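You operate a simulated robot arm through the tools that you are given. There is no shell and no other tool.

Carry out the task below with a simulated robot arm. There is one attempt and no reset: what you move stays moved.

Task
Turn the air down for the weekend: lifter and rack valves shut, oiler off, regulator 3 bar.
Fine: then drain the filter bowl empty and shut its valve.

The check looks at the end state, three seconds after you hand in, the way a careful person would. Anything else that was tipped, shoved, dropped, spilled or broken makes it a failure.

Robot
A 6-joint arm with a two-finger parallel gripper, fixed in place. Base frame: the origin is at the foot of the arm, x ahead of it, y to its left, z up. Readings come in m, rad, newtons and seconds.
With the tool pointing down near the work surface it reaches from about 0.28 to 0.82 m from the base axis. Its first joint turns from -2.007 to 2.007 rad. Payload 3.43 kg.
The TCP is the grasp point between the finger pads, 0.034 m short of the fingertips. In the tool frame z runs along the fingers and y along their closing line. Largest opening 0.128 m; finger width 0.024, thickness 0.012; the body of the gripper, 0.048 by 0.13 m, starts 0.096 m behind the TCP.
Orientation is told as [roll, pitch, yaw] about the base's x, y, z axes, in that order, counted from this pose: with the fingers straight down and closing along the base's y, the tool's x points along the base's -x, its y along +y and its z along -z.

Tools
- The arm moves only by the tool jog_arm. Its argument "steps" is a list that holds one entry, the list of rows, each a list of 6 numbers: the shift along the tool's x, y, z in m, then the turn, a rotation vector about the tool's x, y, z in rad. In form: [[[x, y, z, ax, ay, az], ...]]. A call has 1 to 20 rows; each row shifts and turns the commanded pose from where the row before left it, along the tool's axes as they then stand. "fingers" is the opening, from 0 (shut) to 1 (fully open), set as the call begins (left out, the last holds). Each row takes 0.2 s and may step no farther than 0.05 m and 0.15 rad from the row before; otherwise, or with a gripper value out of range, the whole call is refused. A pose out of reach is approached as far as the arm can. The call stops where the force on the tool passes 40 N (or 10 N more than at its start, if that is more) or the arm is blocked; 0.2 s more then pass. The fingers move at their own pace (about 0.108 m/s each) and stop on an object; they squeeze with about 42 N. The grip force told is the motor's: it shows also when the fingers shut on nothing. Time passes only in rows, and 0.2 s behind the last, so rows that do not move let the fingers close. It gives the time, the measured TCP pose, the force on the tool (base axes), the opening and the grip force at its end, in the units of the frame above (readings bear some noise), with the torque about the TCP (base axes, N m) and any sound that the robot's microphone picked up, and new pictures: "show" is both (left out), scene, wrist or none.
- Cameras (640 x 400 px; columns grow to the right, rows downward): "scene" is fixed at [0.0487, 0.6501, 1.5686]; the picture's right is [-0.56, -0.83, 0.00], its down [-0.28, 0.19, -0.94] and it looks along [0.78, -0.52, -0.33] (base axes); focal length 224 px, centre (320, 200). "wrist" rides on the gripper at [0.076, -0.011, -0.16] in the tool frame; the picture's right is [0.15, 0.99, 0.00], its down [-0.88, 0.13, -0.46] and it looks along [-0.45, 0.07, 0.89] (tool axes); focal length 234 px, centre (320, 200). There is no depth. A picture from a camera that has moved, and an enlarged one, comes with that camera's place and axes in the base frame and with its lens.
- slide_trunk(by): slides the trunk up (or, below 0, down) by that many m; the arm rides with it, the base frame stays. It gives what a move gives, with no picture.
- inspect(camera, box): a new picture of the part [left, top, right, bottom] of that camera's present view, enlarged. The clock stands still meanwhile.
- job_done(): hands the job in; it is judged then, once.

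Places have to be worked out from the pictures, the camera data and where the tool is seen. Open the gripper and draw the arm clear of the work before you hand the job in, unless the task says otherwise.

The tools are called after "Emit:" as name(argument=value, ...) on one line, values as JSON. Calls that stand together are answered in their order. jog_arm: Moves the arm, as the interface text tells. Its arguments: {"type":"object","properties":{"steps":{"type":"array","items":{"type":"array","items":{"type":"array","items":{"type":"number"}}}},"fingers":{"type":"number"},"show":{"type":"string","enum":["both","scene","wrist","none"]}},"required":["steps"]} The other tools are called the same way: slide_trunk (by) slides the trunk up or down; inspect (camera, box) takes an enlarged picture of a part of a camera's view; job_done () hands the job in.

At the start:

```text
time_s: 0.0
tool_pos: [0.405, 0.2584, 1.5302]
orientation: [-0.002, 0.001, 0.0]
ft_force: [0.1, 0.1, -0.4]
moment: [0.0, 0.02, 0.0]
width: 0.128
grasp_force: 0.0
trunk travel left (down, up): [-0.725, 0.065]
```

scene: 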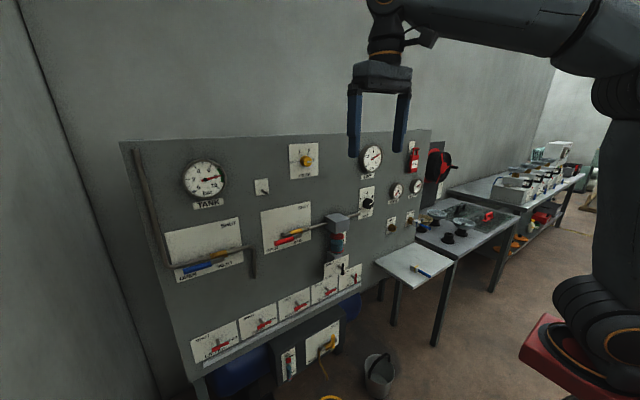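
wrist: 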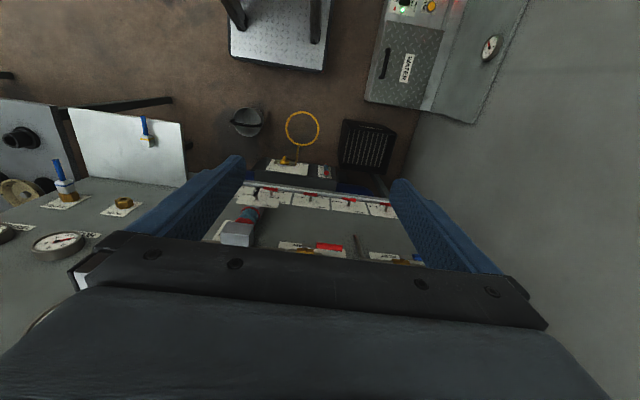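

I start by looking closely at the panel to identify gauges, valves and labels.

Emit:
inspect(camera="scene", box=[120, 130, 280, 230])

Emit:
inspect(camera="scene", box=[240, 180, 400, 280])

Emit:
inspect(camera="scene", box=[180, 260, 340, 360])

Emit:
inspect(camera="scene", box=[260, 240, 420, 340])

Emit:
inspect(camera="scene", box=[340, 140, 500, 240])

Emit:
inspect(camera="scene", box=[240, 300, 400, 400])

```text
4.00 times, centred on (200, 180) of scene
camera zoom: at [0.0487, 0.6501, 1.5686], right [-0.56, -0.83, 0.0], down [-0.28, 0.19, -0.94], along [0.78, -0.52, -0.33], focal length 898 px, centre (800, 280)
```

zoom: 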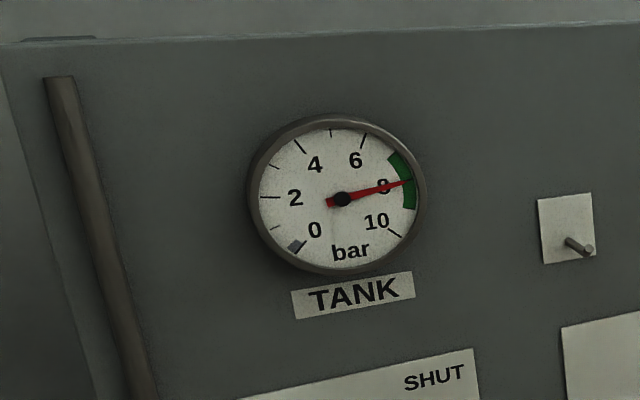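

```text
4.00 times, centred on (320, 230) of scene
camera zoom: at [0.0487, 0.6501, 1.5686], right [-0.56, -0.83, 0.0], down [-0.28, 0.19, -0.94], along [0.78, -0.52, -0.33], focal length 898 px, centre (320, 80)
```

zoom: 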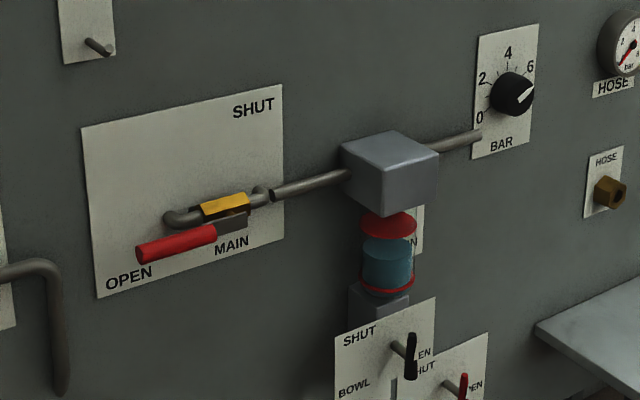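

```text
4.00 times, centred on (260, 310) of scene
camera zoom: at [0.0487, 0.6501, 1.5686], right [-0.56, -0.83, 0.0], down [-0.28, 0.19, -0.94], along [0.78, -0.52, -0.33], focal length 898 px, centre (560, -240)
```

zoom: 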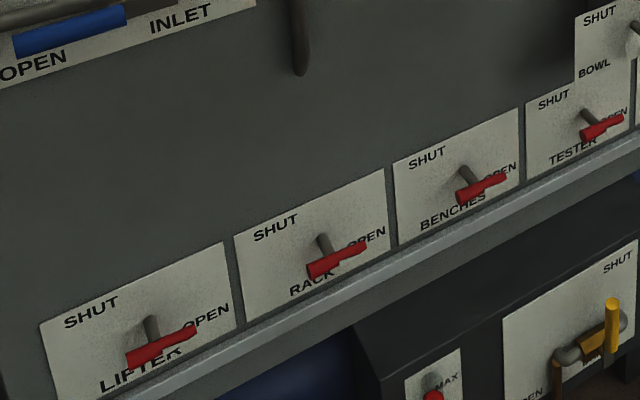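

```text
4.00 times, centred on (340, 290) of scene
camera zoom: at [0.0487, 0.6501, 1.5686], right [-0.56, -0.83, 0.0], down [-0.28, 0.19, -0.94], along [0.78, -0.52, -0.33], focal length 898 px, centre (240, -160)
```

zoom: 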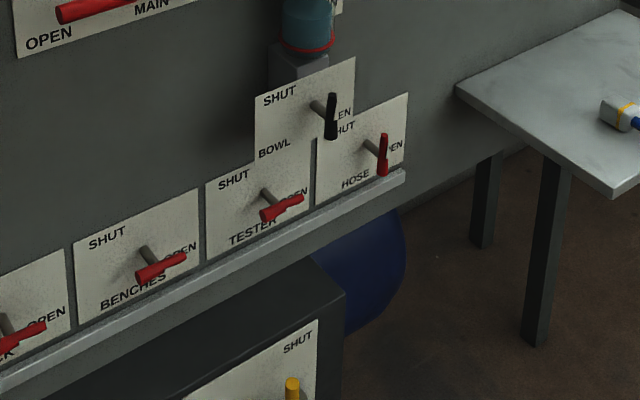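

```text
4.00 times, centred on (420, 190) of scene
camera zoom: at [0.0487, 0.6501, 1.5686], right [-0.56, -0.83, 0.0], down [-0.28, 0.19, -0.94], along [0.78, -0.52, -0.33], focal length 898 px, centre (-80, 240)
```

zoom: 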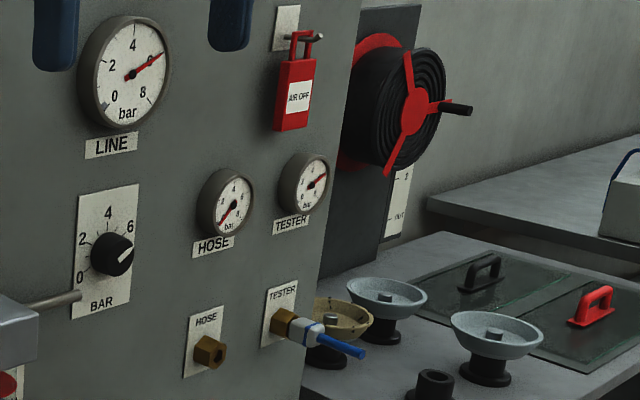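

```text
4.00 times, centred on (320, 350) of scene
camera zoom: at [0.0487, 0.6501, 1.5686], right [-0.56, -0.83, 0.0], down [-0.28, 0.19, -0.94], along [0.78, -0.52, -0.33], focal length 898 px, centre (320, -400)
```

zoom: 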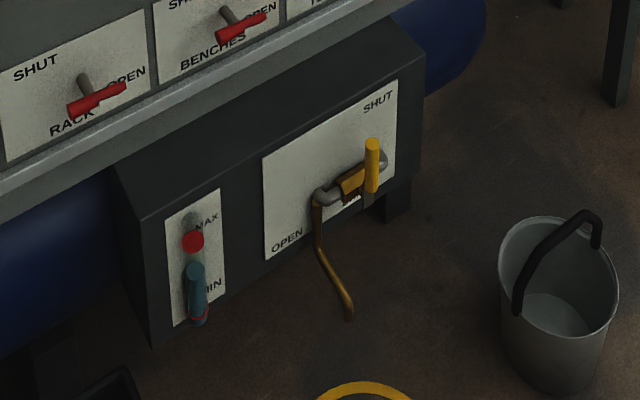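

Next, the upper part: the yellow knob plate at (303,160), which may be the oiler, and the filter bowl region.

Emit:
inspect(camera="scene", box=[264, 130, 344, 180])

Emit:
inspect(camera="scene", box=[310, 200, 390, 250])

Emit:
inspect(camera="scene", box=[310, 240, 390, 290])

Emit:
inspect(camera="wrist", box=[200, 90, 440, 240])

Emit:
inspect(camera="wrist", box=[0, 130, 160, 230])

Emit:
inspect(camera="scene", box=[340, 140, 420, 190])

Emit:
inspect(camera="scene", box=[340, 180, 420, 230])

Emit:
inspect(camera="scene", box=[400, 140, 640, 290])

```text
8.00 times, centred on (304, 155) of scene
camera zoom: at [0.0487, 0.6501, 1.5686], right [-0.56, -0.83, 0.0], down [-0.28, 0.19, -0.94], along [0.78, -0.52, -0.33], focal length 1795 px, centre (448, 560)
```

zoom: 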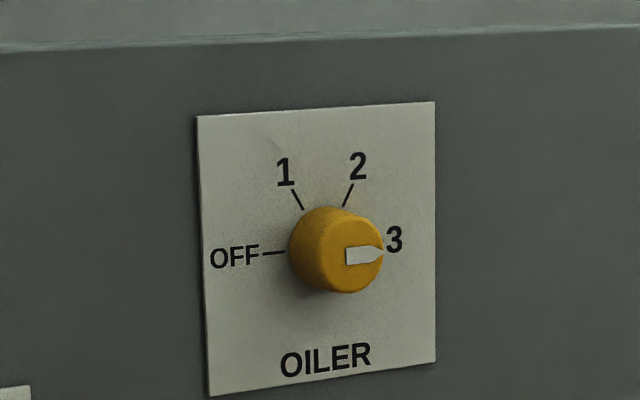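

```text
8.00 times, centred on (350, 225) of scene
camera zoom: at [0.0487, 0.6501, 1.5686], right [-0.56, -0.83, 0.0], down [-0.28, 0.19, -0.94], along [0.78, -0.52, -0.33], focal length 1795 px, centre (80, 0)
```

zoom: 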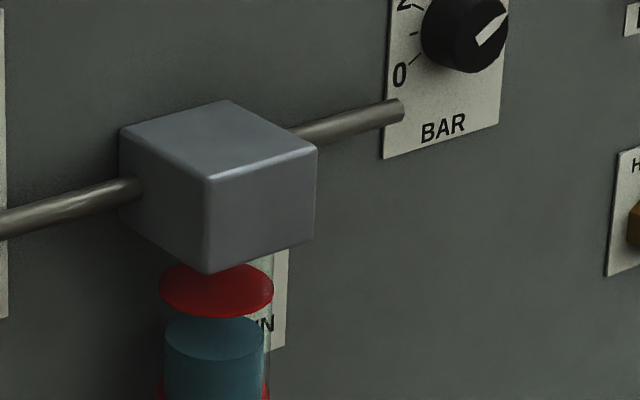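

```text
8.00 times, centred on (350, 265) of scene
camera zoom: at [0.0487, 0.6501, 1.5686], right [-0.56, -0.83, 0.0], down [-0.28, 0.19, -0.94], along [0.78, -0.52, -0.33], focal length 1795 px, centre (80, -320)
```

zoom: 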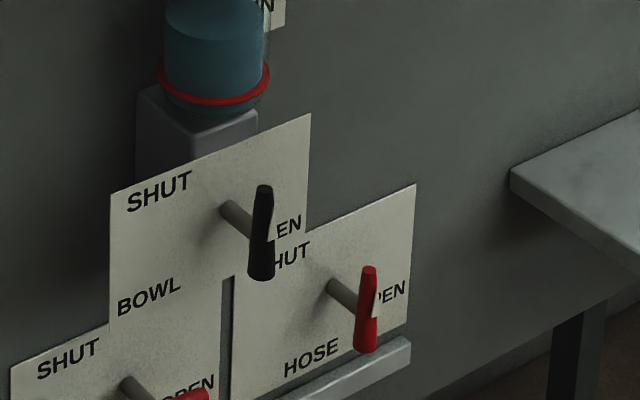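

```text
2.67 times, centred on (320, 165) of wrist
camera zoom: at [0.3284, 0.2476, 1.6898], right [-0.15, 0.99, 0.0], down [0.88, 0.13, 0.46], along [0.45, 0.07, -0.89], focal length 624 px, centre (320, 293)
```

zoom: 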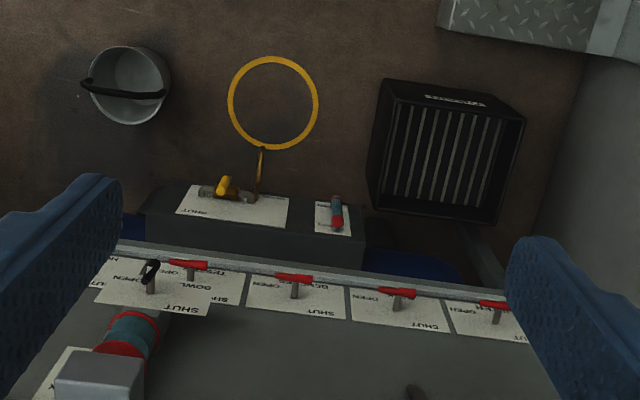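

```text
4.00 times, centred on (80, 180) of wrist
camera zoom: at [0.3284, 0.2476, 1.6898], right [-0.15, 0.99, 0.0], down [0.88, 0.13, 0.46], along [0.45, 0.07, -0.89], focal length 937 px, centre (1280, 280)
```

zoom: 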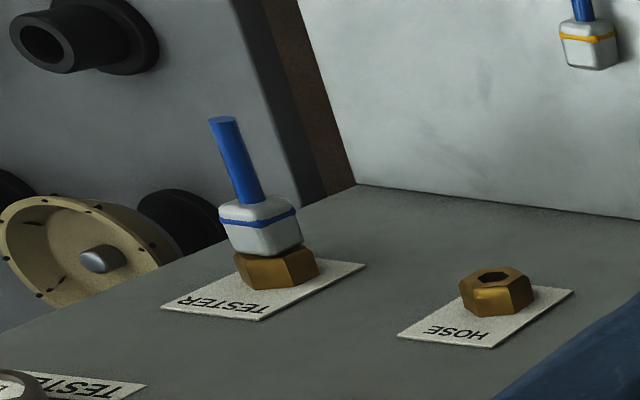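

```text
8.00 times, centred on (380, 165) of scene
camera zoom: at [0.0487, 0.6501, 1.5686], right [-0.56, -0.83, 0.0], down [-0.28, 0.19, -0.94], along [0.78, -0.52, -0.33], focal length 1795 px, centre (-160, 480)
```

zoom: 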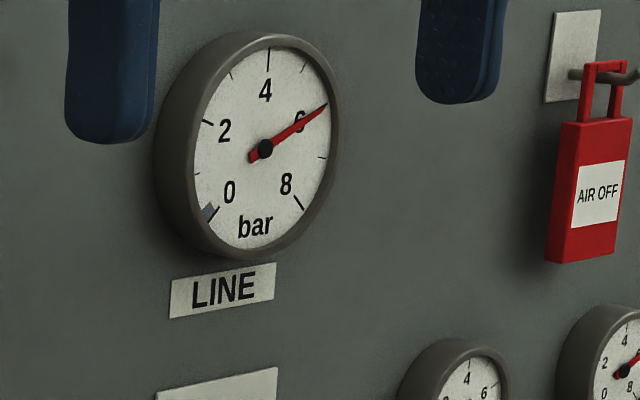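

```text
8.00 times, centred on (380, 205) of scene
camera zoom: at [0.0487, 0.6501, 1.5686], right [-0.56, -0.83, 0.0], down [-0.28, 0.19, -0.94], along [0.78, -0.52, -0.33], focal length 1795 px, centre (-160, 160)
```

zoom: 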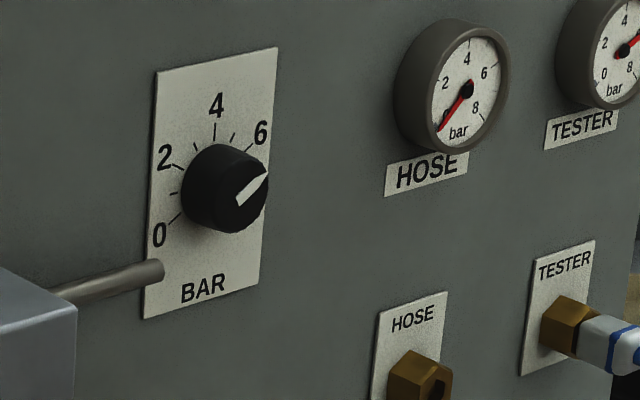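

```text
2.67 times, centred on (520, 215) of scene
camera zoom: at [0.0487, 0.6501, 1.5686], right [-0.56, -0.83, 0.0], down [-0.28, 0.19, -0.94], along [0.78, -0.52, -0.33], focal length 598 px, centre (-213, 160)
```

zoom: 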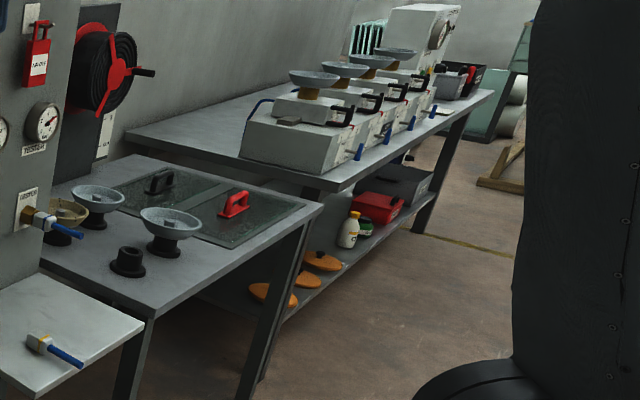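

The panel appears to be a plane at about x≈0.8 facing the arm. The oiler is near (0.77, 0.23, 1.43), the regulator near (0.77, -0.13, 1.18), and the lifter and rack levers near y≈0.63 and y≈0.46 at z≈0.765. I'll swing the tool to point forward, staying well back from the panel, to get a better view.

Emit:
jog_arm(steps=[[[0, 0, 0, 0, -0.1428, 0], [0, 0, 0, 0, -0.1428, 0], [0, 0, 0, 0, -0.1428, 0], [0, 0, 0, 0, -0.1428, 0], [0, 0, 0, 0, -0.1428, 0], [0, 0, 0, 0, -0.1428, 0], [0, 0, 0, 0, -0.1428, 0], [0, 0, 0, 0, -0.1428, 0], [0, 0, 0, 0, -0.1428, 0], [0, 0, 0, 0, -0.1428, 0], [0, 0, 0, 0, -0.1428, 0]]])

```text
time_s: 2.4
tool_pos: [0.4233, 0.2881, 1.5318]
orientation: [2.385, -1.569, -2.385]
ft_force: [0.3, -1.5, 0.1]
moment: [0.01, 0.01, 0.02]
width: 0.128
grasp_force: 0.2
out of reach, approached as far as the arm can: row 7, 8, 9
trunk travel left (down, up): [-0.725, 0.065]
camera wrist: at [0.263, 0.2764, 1.4559], right [0.0, 0.99, -0.15], down [-0.46, 0.13, 0.88], along [0.89, 0.07, 0.45], focal length 234 px, centre (320, 200)
```

scene: 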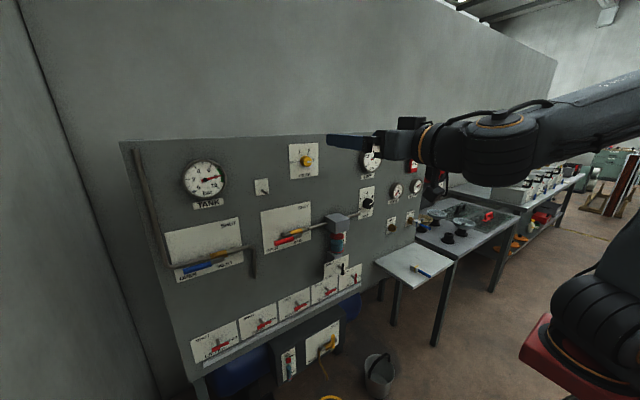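
wrist: 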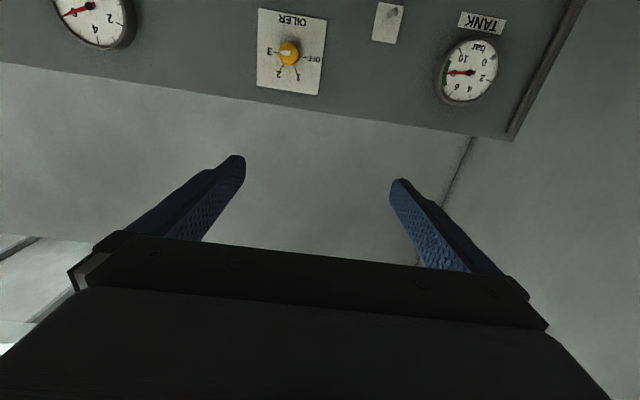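

The tool now points at the panel and the oiler knob face comes out near (0.79, 0.214, 1.42). I'll move closer in front of it and roll the gripper 90° to test the wrist range.

Emit:
jog_arm(steps=[[[0.025, -0.012, 0.04, 0, 0, 0], [0.025, -0.012, 0.04, 0, 0, 0], [0.025, -0.01, 0.04, 0, 0, 0], [0.025, -0.01, 0.04, 0, 0, 0], [0.011, 0, 0.03, 0, 0, 0], [0, 0, 0, 0, 0, 0.1428], [0, 0, 0, 0, 0, 0.1428], [0, 0, 0, 0, 0, 0.1428], [0, 0, 0, 0, 0, 0.1428], [0, 0, 0, 0, 0, 0.1428], [0, 0, 0, 0, 0, 0.1428], [0, 0, 0, 0, 0, 0.1428], [0, 0, 0, 0, 0, 0.1428], [0, 0, 0, 0, 0, 0.1428], [0, 0, 0, 0, 0, 0.1428], [0, 0, 0, 0, 0, 0.1428]]])

```text
time_s: 5.8
tool_pos: [0.595, 0.2892, 1.6874]
orientation: [1.538, -0.015, -1.566]
ft_force: [0.1, -0.5, 0.4]
moment: [-0.01, 0.0, -0.01]
width: 0.1281
grasp_force: 0.1
out of reach, approached as far as the arm can: row 10, 11, 12, 13, 14, 15, 16
trunk travel left (down, up): [-0.725, 0.065]
camera wrist: at [0.4347, 0.3643, 1.68], right [0.03, 0.16, 0.99], down [-0.45, -0.88, 0.16], along [0.89, -0.45, 0.04], focal length 234 px, centre (320, 200)
```

scene: 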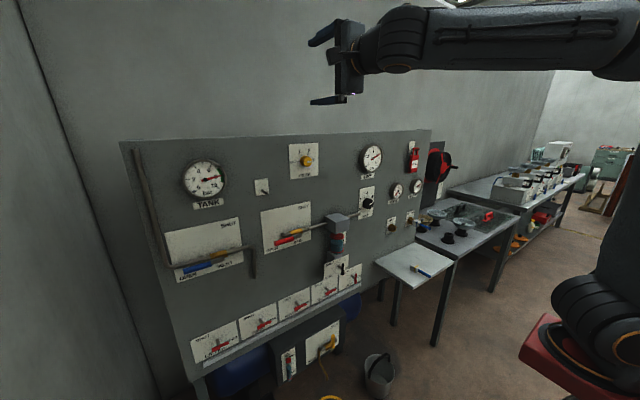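
wrist: 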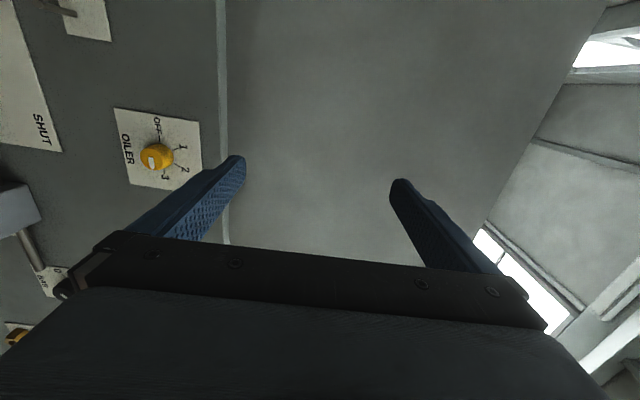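

With the roll, the arm could only reach z≈1.69 at this trunk height. I'll lower the trunk so this comfortable posture sits in front of the oiler.

Emit:
slide_trunk(by=-0.265)

Emit:
jog_arm(steps=[[[0, 0, 0, 0, 0, 0]]])

```text
time_s: 8.5
tool_pos: [0.6681, 0.2889, 1.4219]
orientation: [1.539, -0.016, -1.568]
ft_force: [0.4, 1.3, -0.1]
moment: [-0.01, 0.04, 0.01]
width: 0.1282
grasp_force: 0.1
trunk travel left (down, up): [-0.46, 0.33]
```

```text
time_s: 8.9
tool_pos: [0.6693, 0.2892, 1.4208]
orientation: [1.541, -0.015, -1.568]
ft_force: [0.4, -0.6, 0.3]
moment: [0.0, 0.0, 0.0]
width: 0.1281
grasp_force: 0.1
trunk travel left (down, up): [-0.46, 0.33]
camera wrist: at [0.5083, 0.3643, 1.4145], right [0.03, 0.16, 0.99], down [-0.45, -0.88, 0.16], along [0.89, -0.45, 0.05], focal length 234 px, centre (320, 200)
```

scene: 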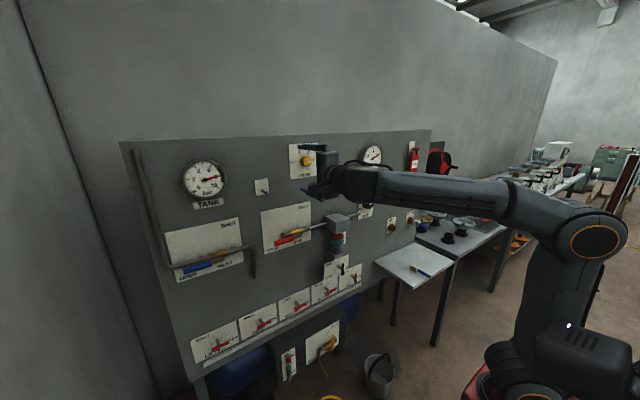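
wrist: 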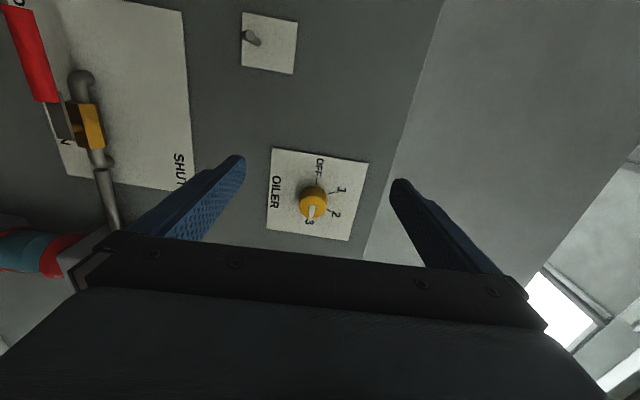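

The knob sits at about (0.79, 0.21, 1.42). I'll align laterally with it at the present standoff and correct the small tilt.

Emit:
jog_arm(steps=[[[-0.04, 0, 0, -0.03, 0, 0], [-0.039, 0, 0, 0, 0, 0], [0, 0, 0, 0, 0, 0], [0, 0, 0, 0, 0, 0]]])

```text
time_s: 9.9
tool_pos: [0.6694, 0.2097, 1.429]
orientation: [1.564, -0.017, -1.567]
ft_force: [-0.1, -0.4, -0.7]
moment: [0.05, 0.0, -0.01]
width: 0.128
grasp_force: 0.1
out of reach, approached as far as the arm can: row 1
trunk travel left (down, up): [-0.46, 0.33]
camera wrist: at [0.5091, 0.2853, 1.4188], right [0.0, 0.16, 0.99], down [-0.45, -0.88, 0.15], along [0.89, -0.45, 0.07], focal length 234 px, centre (320, 200)
```

scene: 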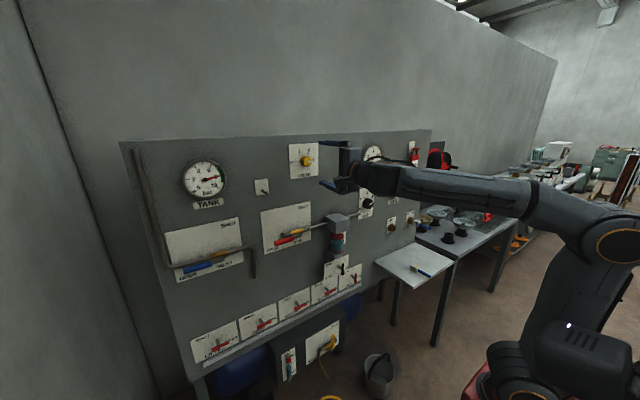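
wrist: 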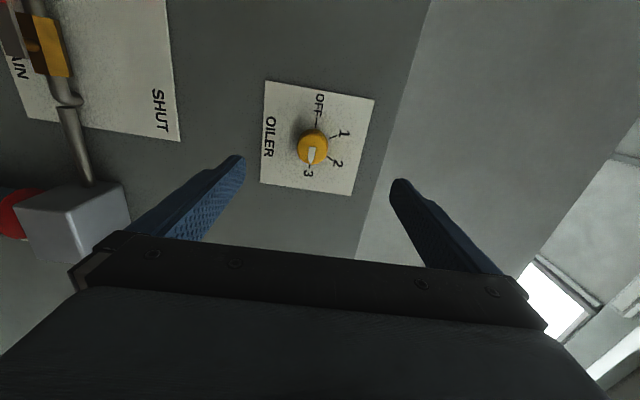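

Triangulating again puts the knob face at (0.794, 0.206, 1.4225). I'll narrow the opening a little and advance until the fingertips pass about 12 mm over the knob.

Emit:
jog_arm(steps=[[[-0.004, -0.0065, 0, 0, 0, 0], [0, 0, 0.02, 0, 0, 0], [0, 0, 0.02, 0, 0, 0], [0, 0, 0.02, 0, 0, 0], [0, 0, 0.02, 0, 0, 0], [0, 0, 0, 0, 0, 0]]], fingers=0.6)

```text
time_s: 11.3
tool_pos: [0.7505, 0.205, 1.4237]
orientation: [1.565, -0.016, -1.569]
ft_force: [-1.1, -0.3, 0.6]
moment: [-0.02, -0.02, 0.0]
width: 0.0768
grasp_force: 0.0
trunk travel left (down, up): [-0.46, 0.33]
camera wrist: at [0.59, 0.2807, 1.4129], right [0.0, 0.16, 0.99], down [-0.45, -0.88, 0.15], along [0.89, -0.45, 0.07], focal length 234 px, centre (320, 200)
```

scene: 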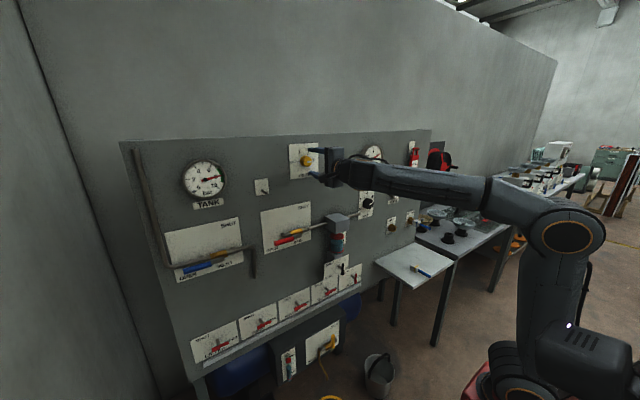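
wrist: 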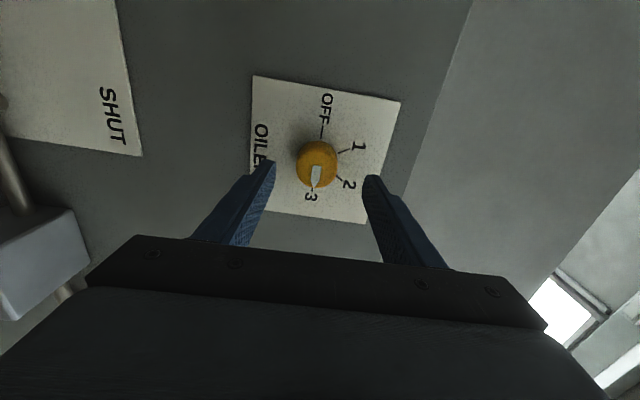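

The knob is centred between the fingertips. I'll advance another 22 mm and look closely.

Emit:
jog_arm(steps=[[[0, 0, 0.011, 0, 0, 0], [0, 0, 0.011, 0, 0, 0], [0, 0, 0, 0, 0, 0]]], show="none")

Emit:
inspect(camera="wrist", box=[240, 60, 400, 240])

Emit:
inspect(camera="scene", box=[270, 130, 370, 200])

```text
time_s: 12.1
tool_pos: [0.7721, 0.2036, 1.424]
orientation: [1.568, -0.014, -1.566]
ft_force: [-0.9, -0.1, 0.7]
moment: [0.03, -0.02, 0.0]
width: 0.0768
grasp_force: 0.0
trunk travel left (down, up): [-0.46, 0.33]
```

```text
2.22 times, centred on (320, 150) of wrist
camera zoom: at [0.6116, 0.2806, 1.4124], right [0.0, 0.16, 0.99], down [-0.45, -0.88, 0.14], along [0.89, -0.45, 0.07], focal length 520 px, centre (320, 311)
```

zoom: 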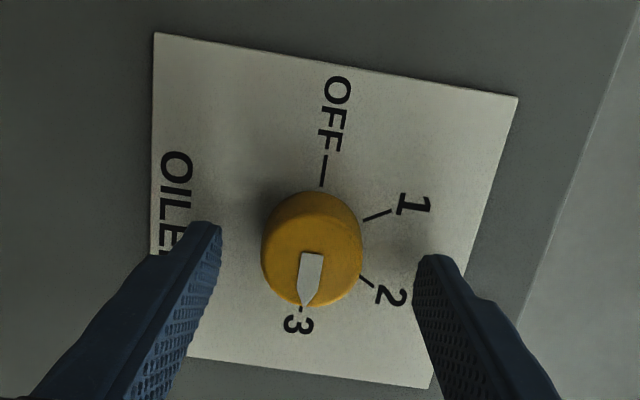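

```text
5.71 times, centred on (320, 165) of scene
camera zoom: at [0.0487, 0.6501, 1.5686], right [-0.56, -0.83, 0.0], down [-0.28, 0.19, -0.94], along [0.78, -0.52, -0.33], focal length 1282 px, centre (320, 400)
```

zoom: 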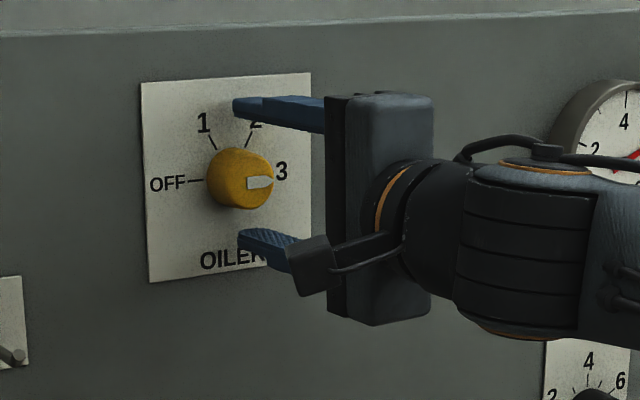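

The fingertips straddle the knob about mid-depth, so I'll close on it.

Emit:
jog_arm(steps=[[[0, 0, 0.002, 0, 0, 0], [0, 0, 0, 0, 0, 0], [0, 0, 0, 0, 0, 0]]], fingers=0)

```text
time_s: 13.1
tool_pos: [0.7742, 0.2049, 1.4197]
orientation: [1.565, -0.014, -1.569]
ft_force: [-8.0, -1.2, -4.0]
moment: [0.0, 0.19, 0.2]
width: 0.038
grasp_force: 45.1
trunk travel left (down, up): [-0.46, 0.33]
stopped in row 3: the force on the tool passed its limit at 41 N (the readings are from after the stop); the commanded pose is now the measured one
camera wrist: at [0.6139, 0.2811, 1.4095], right [0.01, 0.16, 0.99], down [-0.45, -0.88, 0.15], along [0.89, -0.45, 0.07], focal length 234 px, centre (320, 200)
```

scene: 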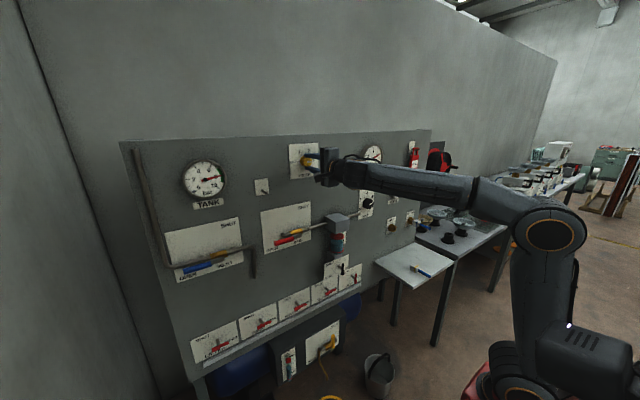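
wrist: 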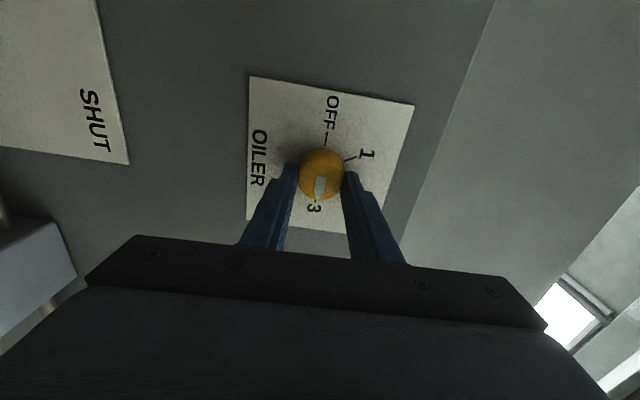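

Gripped: the knob is 38 mm across and now sets the arm's commanded pose. I'll turn it counter-clockwise (negative about tool z) in a first batch.

Emit:
jog_arm(steps=[[[0, 0, 0, 0, 0, -0.1], [0, 0, 0, 0, 0, -0.1], [0, 0, 0, 0, 0, -0.1], [0, 0, 0, 0, 0, -0.1], [0, 0, 0, 0, 0, -0.1], [0, 0, 0, 0, 0, -0.1], [0, 0, 0, 0, 0, -0.1], [0, 0, 0, 0, 0, -0.1]]], show="wrist")

Emit:
inspect(camera="wrist", box=[240, 60, 400, 240])

```text
time_s: 14.9
tool_pos: [0.7756, 0.2077, 1.4238]
orientation: [1.569, -0.8, -1.561]
ft_force: [5.8, 4.7, 3.1]
moment: [0.03, -0.36, -0.03]
width: 0.0381
grasp_force: 44.9
trunk travel left (down, up): [-0.46, 0.33]
stopped in row 8: the force on the tool passed its limit at 42 N (the readings are from after the stop); the commanded pose is now the measured one
camera wrist: at [0.6137, 0.2508, 1.3618], right [0.0, 0.81, 0.58], down [-0.45, -0.52, 0.72], along [0.89, -0.26, 0.37], focal length 234 px, centre (320, 200)
```

wrist: 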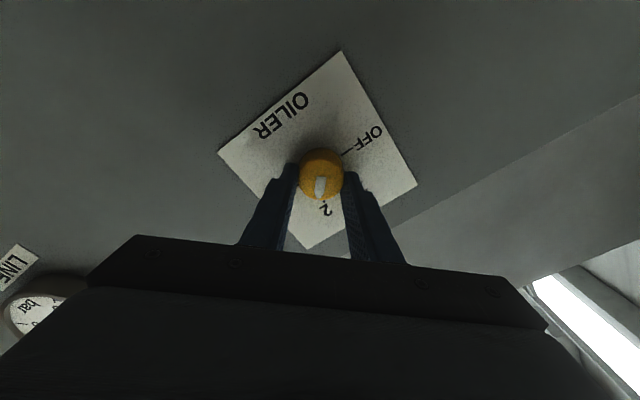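

```text
2.22 times, centred on (320, 150) of wrist
camera zoom: at [0.6137, 0.2508, 1.3618], right [0.0, 0.81, 0.58], down [-0.45, -0.52, 0.72], along [0.89, -0.26, 0.37], focal length 520 px, centre (320, 311)
```

zoom: 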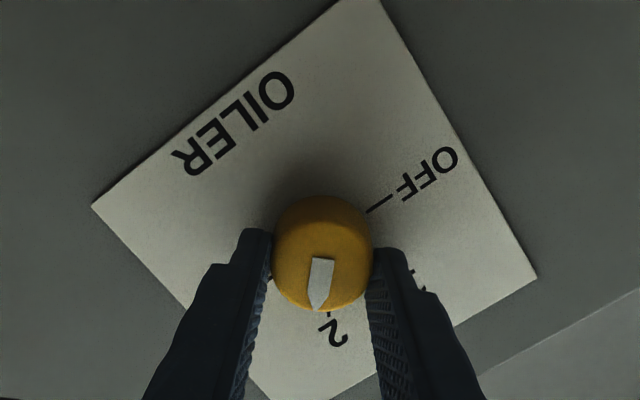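

The knob turned with the gripper from 3 to about 2. I'll keep turning.

Emit:
jog_arm(steps=[[[0, 0, 0, 0, 0, -0.1], [0, 0, 0, 0, 0, -0.1], [0, 0, 0, 0, 0, -0.1], [0, 0, 0, 0, 0, -0.1], [0, 0, 0, 0, 0, -0.1], [0, 0, 0, 0, 0, -0.1], [0, 0, 0, 0, 0, -0.1], [0, 0, 0, 0, 0, -0.1], [0, 0, 0, 0, 0, -0.1], [0, 0, 0, 0, 0, -0.1]]], show="none")

Emit:
inspect(camera="wrist", box=[240, 60, 400, 240])

```text
time_s: 16.5
tool_pos: [0.7738, 0.2075, 1.4241]
orientation: [1.567, -1.468, -1.556]
ft_force: [6.8, 14.3, 3.3]
moment: [0.1, -0.22, 0.61]
width: 0.0381
grasp_force: 45.0
trunk travel left (down, up): [-0.46, 0.33]
stopped in row 7: the force on the tool passed its limit at 40 N (the readings are from after the stop); the commanded pose is now the measured one
```

```text
2.22 times, centred on (320, 150) of wrist
camera zoom: at [0.6137, 0.2043, 1.3482], right [-0.01, 1.0, -0.04], down [-0.46, 0.03, 0.89], along [0.89, 0.03, 0.45], focal length 520 px, centre (320, 311)
```

zoom: 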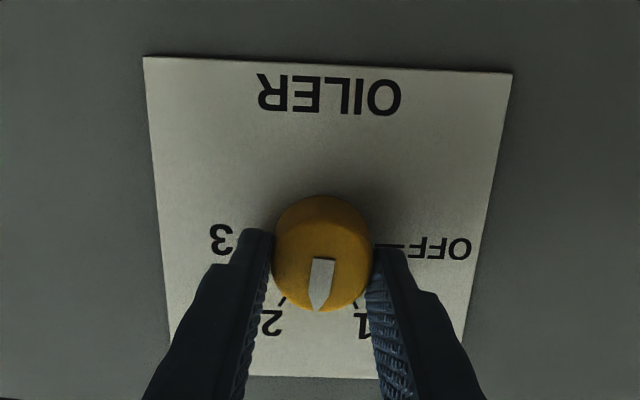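

The pointer now stands straight up, between 1 and 2. I'll add a tiny lateral relief and keep turning.

Emit:
jog_arm(steps=[[[0, 0.001, 0, 0, 0, -0.05], [0, 0, 0, 0, 0, -0.1], [0, 0, 0, 0, 0, -0.1], [0, 0, 0, 0, 0, -0.1], [0, 0, 0, 0, 0, -0.1], [0, 0, 0, 0, 0, -0.1], [0, 0, 0, 0, 0, -0.1], [0, 0, 0, 0, 0, -0.1], [0, 0, 0, 0, 0, -0.1]]], show="none")

Emit:
inspect(camera="wrist", box=[240, 60, 400, 240])

```text
time_s: 18.5
tool_pos: [0.7738, 0.2115, 1.4231]
orientation: [-1.568, -0.82, 1.582]
ft_force: [-3.1, 36.7, -7.2]
moment: [0.15, 0.76, 0.73]
width: 0.0381
grasp_force: 44.7
trunk travel left (down, up): [-0.46, 0.33]
```

```text
2.22 times, centred on (320, 150) of wrist
camera zoom: at [0.6142, 0.1508, 1.3761], right [-0.01, 0.62, -0.78], down [-0.46, 0.69, 0.56], along [0.89, 0.37, 0.28], focal length 520 px, centre (320, 311)
```

zoom: 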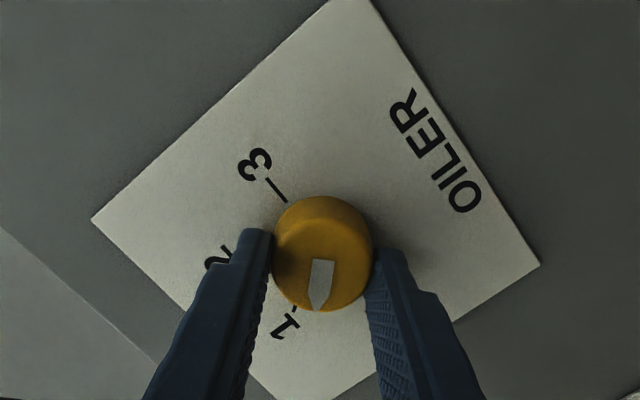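

The pointer has passed 1. The force reading shows about 37 N sideways in +y, so I'll shift back 4 mm in -y and turn the remaining ~0.8 rad.

Emit:
jog_arm(steps=[[[0.0027, -0.0029, 0, 0, 0, 0], [0, 0, 0, 0, 0, -0.1], [0, 0, 0, 0, 0, -0.1], [0, 0, 0, 0, 0, -0.1], [0, 0, 0, 0, 0, -0.1]]], show="none")

Emit:
inspect(camera="wrist", box=[240, 60, 400, 240])

```text
time_s: 19.5
tool_pos: [0.774, 0.2101, 1.4202]
orientation: [-1.563, -0.562, 1.592]
ft_force: [-9.7, 45.4, -11.7]
moment: [-0.05, 0.34, 1.62]
width: 0.0385
grasp_force: 45.7
trunk travel left (down, up): [-0.46, 0.33]
stopped in row 4: the force on the tool passed its limit at 48 N (the readings are from after the stop); the commanded pose is now the measured one
```

```text
2.22 times, centred on (320, 150) of wrist
camera zoom: at [0.6155, 0.1351, 1.3906], right [-0.02, 0.4, -0.91], down [-0.47, 0.8, 0.36], along [0.88, 0.44, 0.18], focal length 520 px, centre (320, 311)
```

zoom: 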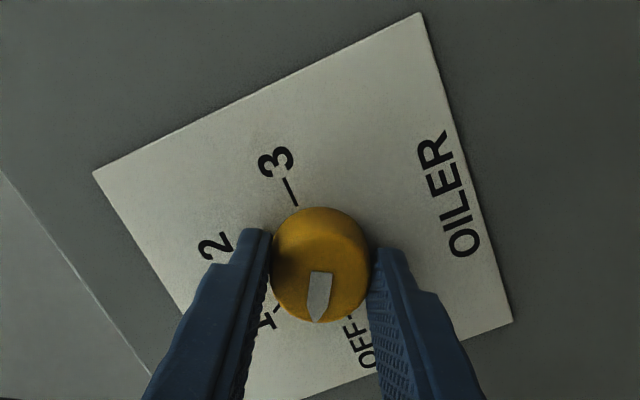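

Side force has built up, so rather than fight it I'll release the knob, check the state, and regrip.

Emit:
jog_arm(steps=[[[0, 0, 0, 0, 0, 0], [0, 0, 0, 0, 0, 0], [0, 0, 0, 0, 0, 0]]], fingers=0.6, show="none")

Emit:
inspect(camera="wrist", box=[240, 60, 400, 240])

Emit:
inspect(camera="scene", box=[270, 130, 370, 200])

```text
time_s: 20.3
tool_pos: [0.774, 0.2007, 1.4234]
orientation: [-1.567, -0.564, 1.581]
ft_force: [0.0, -0.5, -0.2]
moment: [-0.01, 0.04, -0.01]
width: 0.0767
grasp_force: 0.0
trunk travel left (down, up): [-0.46, 0.33]
```

```text
2.22 times, centred on (320, 150) of wrist
camera zoom: at [0.6148, 0.1289, 1.3931], right [-0.01, 0.41, -0.91], down [-0.46, 0.81, 0.36], along [0.89, 0.43, 0.18], focal length 520 px, centre (320, 311)
```

zoom: 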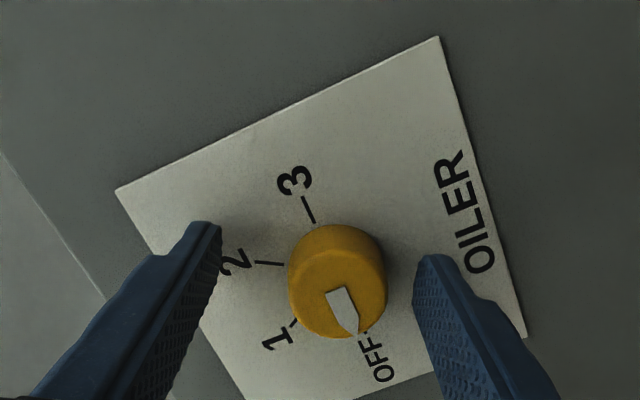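

```text
5.71 times, centred on (320, 165) of scene
camera zoom: at [0.0487, 0.6501, 1.5686], right [-0.56, -0.83, 0.0], down [-0.28, 0.19, -0.94], along [0.78, -0.52, -0.33], focal length 1282 px, centre (320, 400)
```

zoom: 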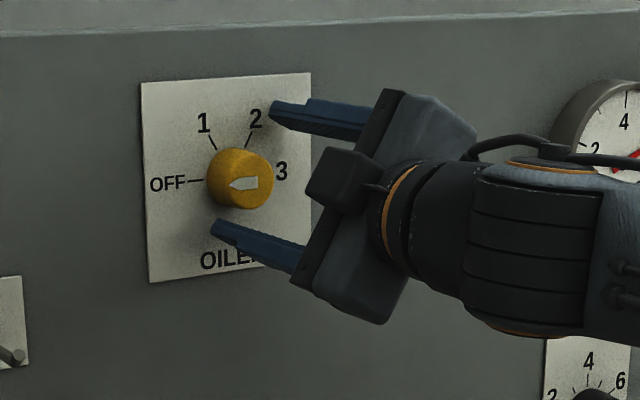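

The knob snapped to OFF on its detent, as both pictures show. I'll back straight off, roll the gripper back and travel right at this height to above the regulator.

Emit:
jog_arm(steps=[[[0, 0, -0.045, 0, 0, 0], [0, 0, -0.045, 0, 0, 0], [0, 0, -0.045, 0, 0, 0], [0, 0, 0, 0, 0, 0.1357], [0, 0, 0, 0, 0, 0.1357], [0, 0, 0, 0, 0, 0.1357], [0, 0, 0, 0, 0, 0.1357], [0, 0, 0, 0, 0, 0.1357], [0, 0, 0, 0, 0, 0.1357], [0, 0, 0, 0, 0, 0.1357], [0, 0, 0, 0, 0, 0.1357], [0, 0, 0, 0, 0, 0.1357], [0, 0, 0, 0, 0, 0.1357], [0, 0, 0, 0, 0, 0]]], fingers=1)

Emit:
inspect(camera="scene", box=[264, 130, 344, 180])

```text
time_s: 23.3
tool_pos: [0.6393, 0.1984, 1.4243]
orientation: [1.562, -1.219, -1.551]
ft_force: [0.1, -0.7, 0.5]
moment: [0.03, 0.01, 0.03]
width: 0.128
grasp_force: 0.0
trunk travel left (down, up): [-0.46, 0.33]
camera wrist: at [0.4788, 0.2129, 1.3494], right [-0.01, 0.98, 0.2], down [-0.45, -0.19, 0.87], along [0.89, -0.08, 0.44], focal length 234 px, centre (320, 200)
```

scene: 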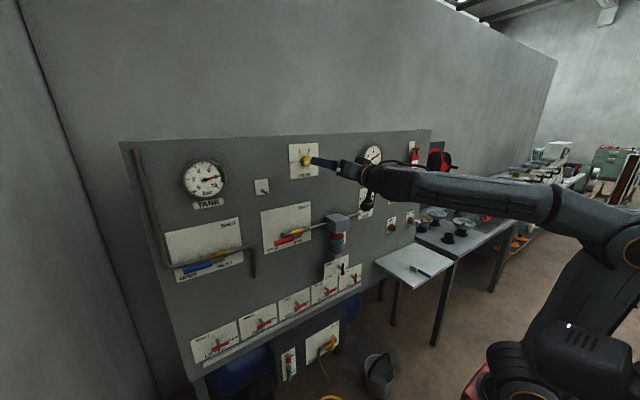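
wrist: 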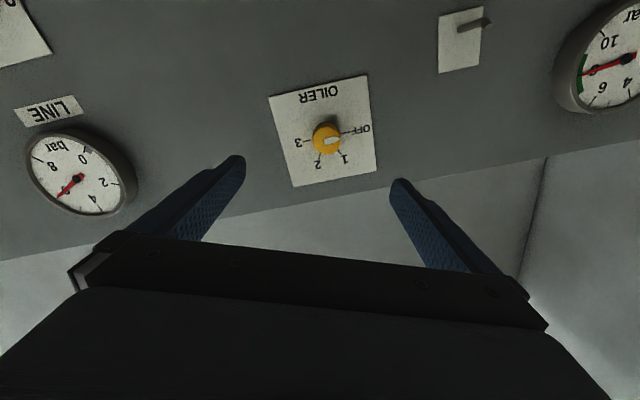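

```text
8.00 times, centred on (304, 155) of scene
camera zoom: at [0.0487, 0.6501, 1.5686], right [-0.56, -0.83, 0.0], down [-0.28, 0.19, -0.94], along [0.78, -0.52, -0.33], focal length 1795 px, centre (448, 560)
```

zoom: 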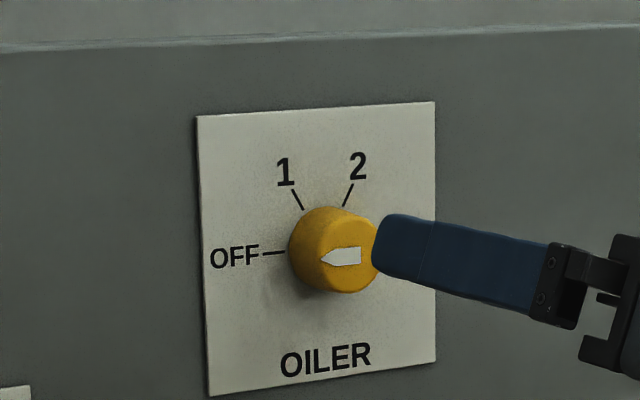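

The oiler points to OFF. I'll move right toward the regulator's column.

Emit:
jog_arm(steps=[[[-0.0144, -0.0393, 0, 0, 0, 0], [-0.0144, -0.0393, 0, 0, 0, 0], [-0.0144, -0.0393, 0, 0, 0, 0], [-0.0144, -0.0393, 0, 0, 0, 0], [-0.0144, -0.0393, 0, 0, 0, 0], [-0.0144, -0.0393, 0, 0, 0, 0], [-0.0144, -0.0393, 0, 0, 0, 0], [-0.0144, -0.0393, 0, 0, 0, 0], [0, 0, 0, 0, 0, 0]]])

Emit:
slide_trunk(by=-0.17)

Emit:
jog_arm(steps=[[[0, 0, 0, 0, 0, 0]]])

```text
time_s: 25.3
tool_pos: [0.6701, -0.127, 1.4276]
orientation: [1.564, -1.219, -1.554]
ft_force: [0.0, 1.0, 0.2]
moment: [-0.02, 0.01, -0.02]
width: 0.1282
grasp_force: 0.1
out of reach, approached as far as the arm can: row 2, 3, 4, 5
trunk travel left (down, up): [-0.46, 0.33]
camera wrist: at [0.5085, -0.1127, 1.3541], right [-0.01, 0.98, 0.2], down [-0.45, -0.19, 0.87], along [0.89, -0.08, 0.44], focal length 234 px, centre (320, 200)
```

scene: 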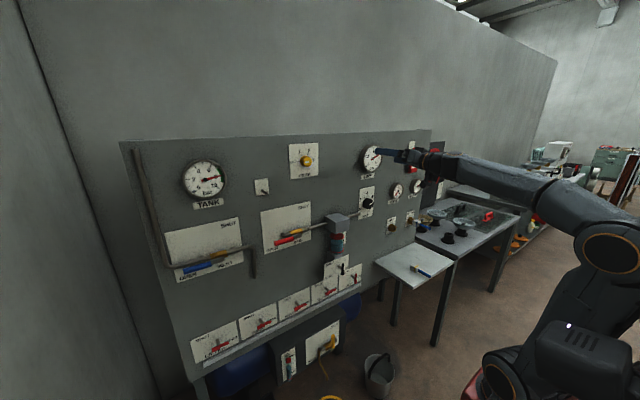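
wrist: 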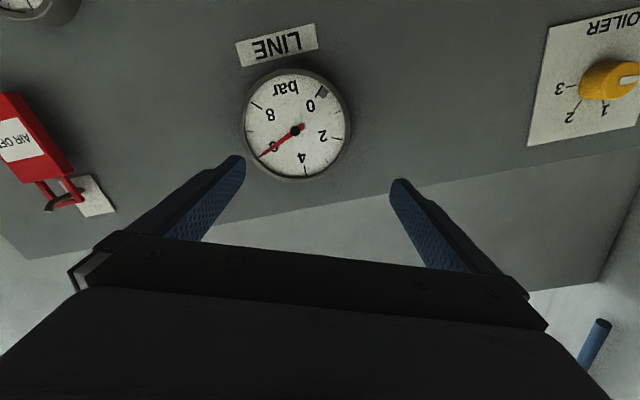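

```text
time_s: 27.2
tool_pos: [0.6891, -0.1251, 1.257]
orientation: [1.563, -1.219, -1.551]
ft_force: [0.4, -0.2, -0.8]
moment: [-0.02, -0.01, 0.01]
width: 0.1281
grasp_force: 0.1
trunk travel left (down, up): [-0.29, 0.5]
```

```text
time_s: 27.6
tool_pos: [0.6892, -0.126, 1.2567]
orientation: [1.562, -1.22, -1.551]
ft_force: [-0.3, 0.1, 1.5]
moment: [0.01, 0.01, -0.03]
width: 0.1281
grasp_force: 0.1
trunk travel left (down, up): [-0.29, 0.5]
camera wrist: at [0.5288, -0.1117, 1.1836], right [-0.01, 0.98, 0.2], down [-0.45, -0.19, 0.87], along [0.89, -0.08, 0.44], focal length 234 px, centre (320, 200)
```

scene: 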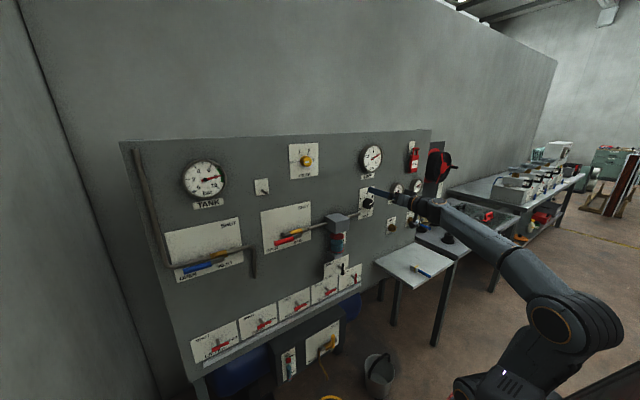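
wrist: 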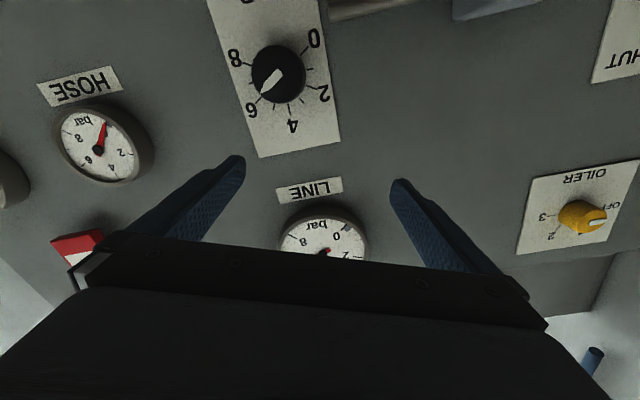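

The regulator knob face is about (0.795, -0.156, 1.173), pointing at 6. I'll shift right 30 mm and lower by 84 mm.

Emit:
jog_arm(steps=[[[-0.0103, -0.0282, 0, 0, 0, 0], [0, 0, 0, 0, 0, 0]]], fingers=0.65, show="none")

Emit:
slide_trunk(by=-0.084)

Emit:
jog_arm(steps=[[[0, 0, 0, 0, 0, 0]]])

```text
time_s: 28.2
tool_pos: [0.6907, -0.1561, 1.2571]
orientation: [1.563, -1.22, -1.551]
ft_force: [-0.1, 0.6, -0.3]
moment: [-0.01, 0.0, 0.02]
width: 0.0831
grasp_force: 0.1
trunk travel left (down, up): [-0.29, 0.5]
```

```text
time_s: 29.4
tool_pos: [0.6971, -0.1571, 1.1745]
orientation: [1.56, -1.22, -1.551]
ft_force: [0.0, 0.1, -0.6]
moment: [0.01, -0.03, 0.02]
width: 0.0833
grasp_force: 0.0
trunk travel left (down, up): [-0.206, 0.584]
```

```text
time_s: 29.8
tool_pos: [0.697, -0.1549, 1.1747]
orientation: [1.561, -1.219, -1.55]
ft_force: [0.2, 0.7, 0.6]
moment: [0.0, 0.01, 0.02]
width: 0.0833
grasp_force: 0.0
trunk travel left (down, up): [-0.206, 0.584]
camera wrist: at [0.5363, -0.1424, 1.0998], right [-0.01, 0.98, 0.2], down [-0.45, -0.19, 0.87], along [0.89, -0.08, 0.44], focal length 234 px, centre (320, 200)
```

scene: 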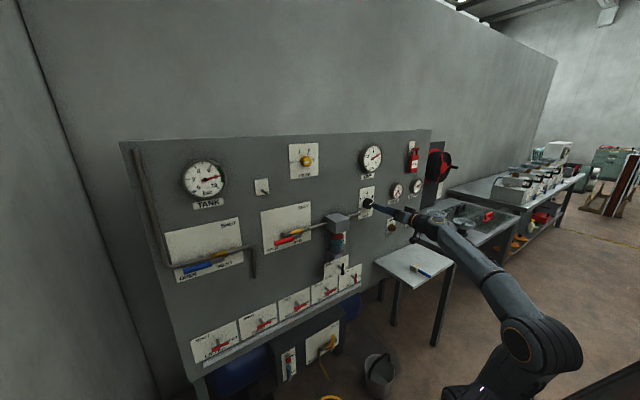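
wrist: 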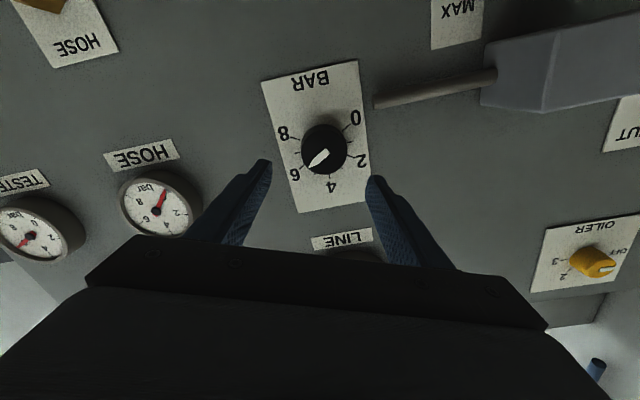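

Refined estimate: knob axis at y≈-0.1535, z≈1.1715. I'll nudge there and advance until the tips cover the knob.

Emit:
jog_arm(steps=[[[0.0033, 0.0004, 0.02, 0, 0, 0], [0, 0, 0.02, 0, 0, 0], [0, 0, 0.02, 0, 0, 0], [0, 0, 0.015, 0, 0, 0], [0, 0, 0, 0, 0, 0]]], show="none")

Emit:
inspect(camera="wrist", box=[240, 60, 400, 240])

Emit:
inspect(camera="scene", box=[320, 170, 420, 240])

```text
time_s: 31.0
tool_pos: [0.7728, -0.1545, 1.1697]
orientation: [1.56, -1.222, -1.55]
ft_force: [0.9, 0.4, -0.5]
moment: [0.0, 0.02, 0.03]
width: 0.083
grasp_force: 0.1
trunk travel left (down, up): [-0.206, 0.584]
```

```text
2.22 times, centred on (320, 150) of wrist
camera zoom: at [0.6116, -0.1406, 1.0963], right [-0.01, 0.98, 0.2], down [-0.45, -0.19, 0.87], along [0.89, -0.08, 0.44], focal length 520 px, centre (320, 311)
```

zoom: 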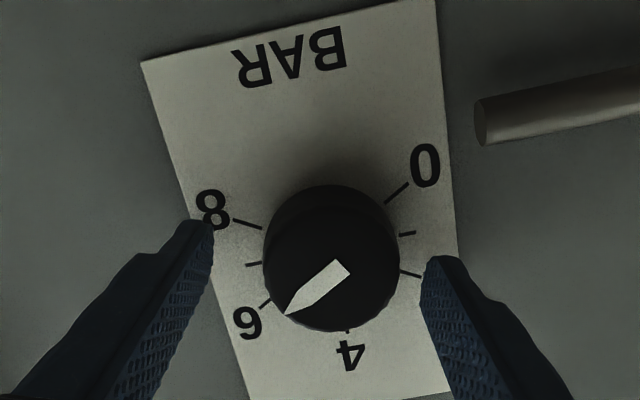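

```text
5.71 times, centred on (370, 205) of scene
camera zoom: at [0.0487, 0.6501, 1.5686], right [-0.56, -0.83, 0.0], down [-0.28, 0.19, -0.94], along [0.78, -0.52, -0.33], focal length 1282 px, centre (34, 171)
```

zoom: 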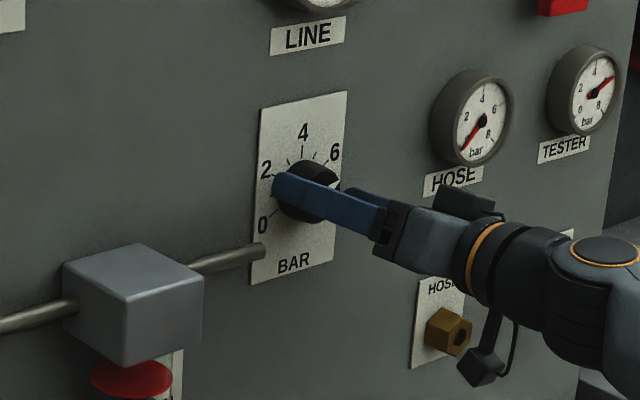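

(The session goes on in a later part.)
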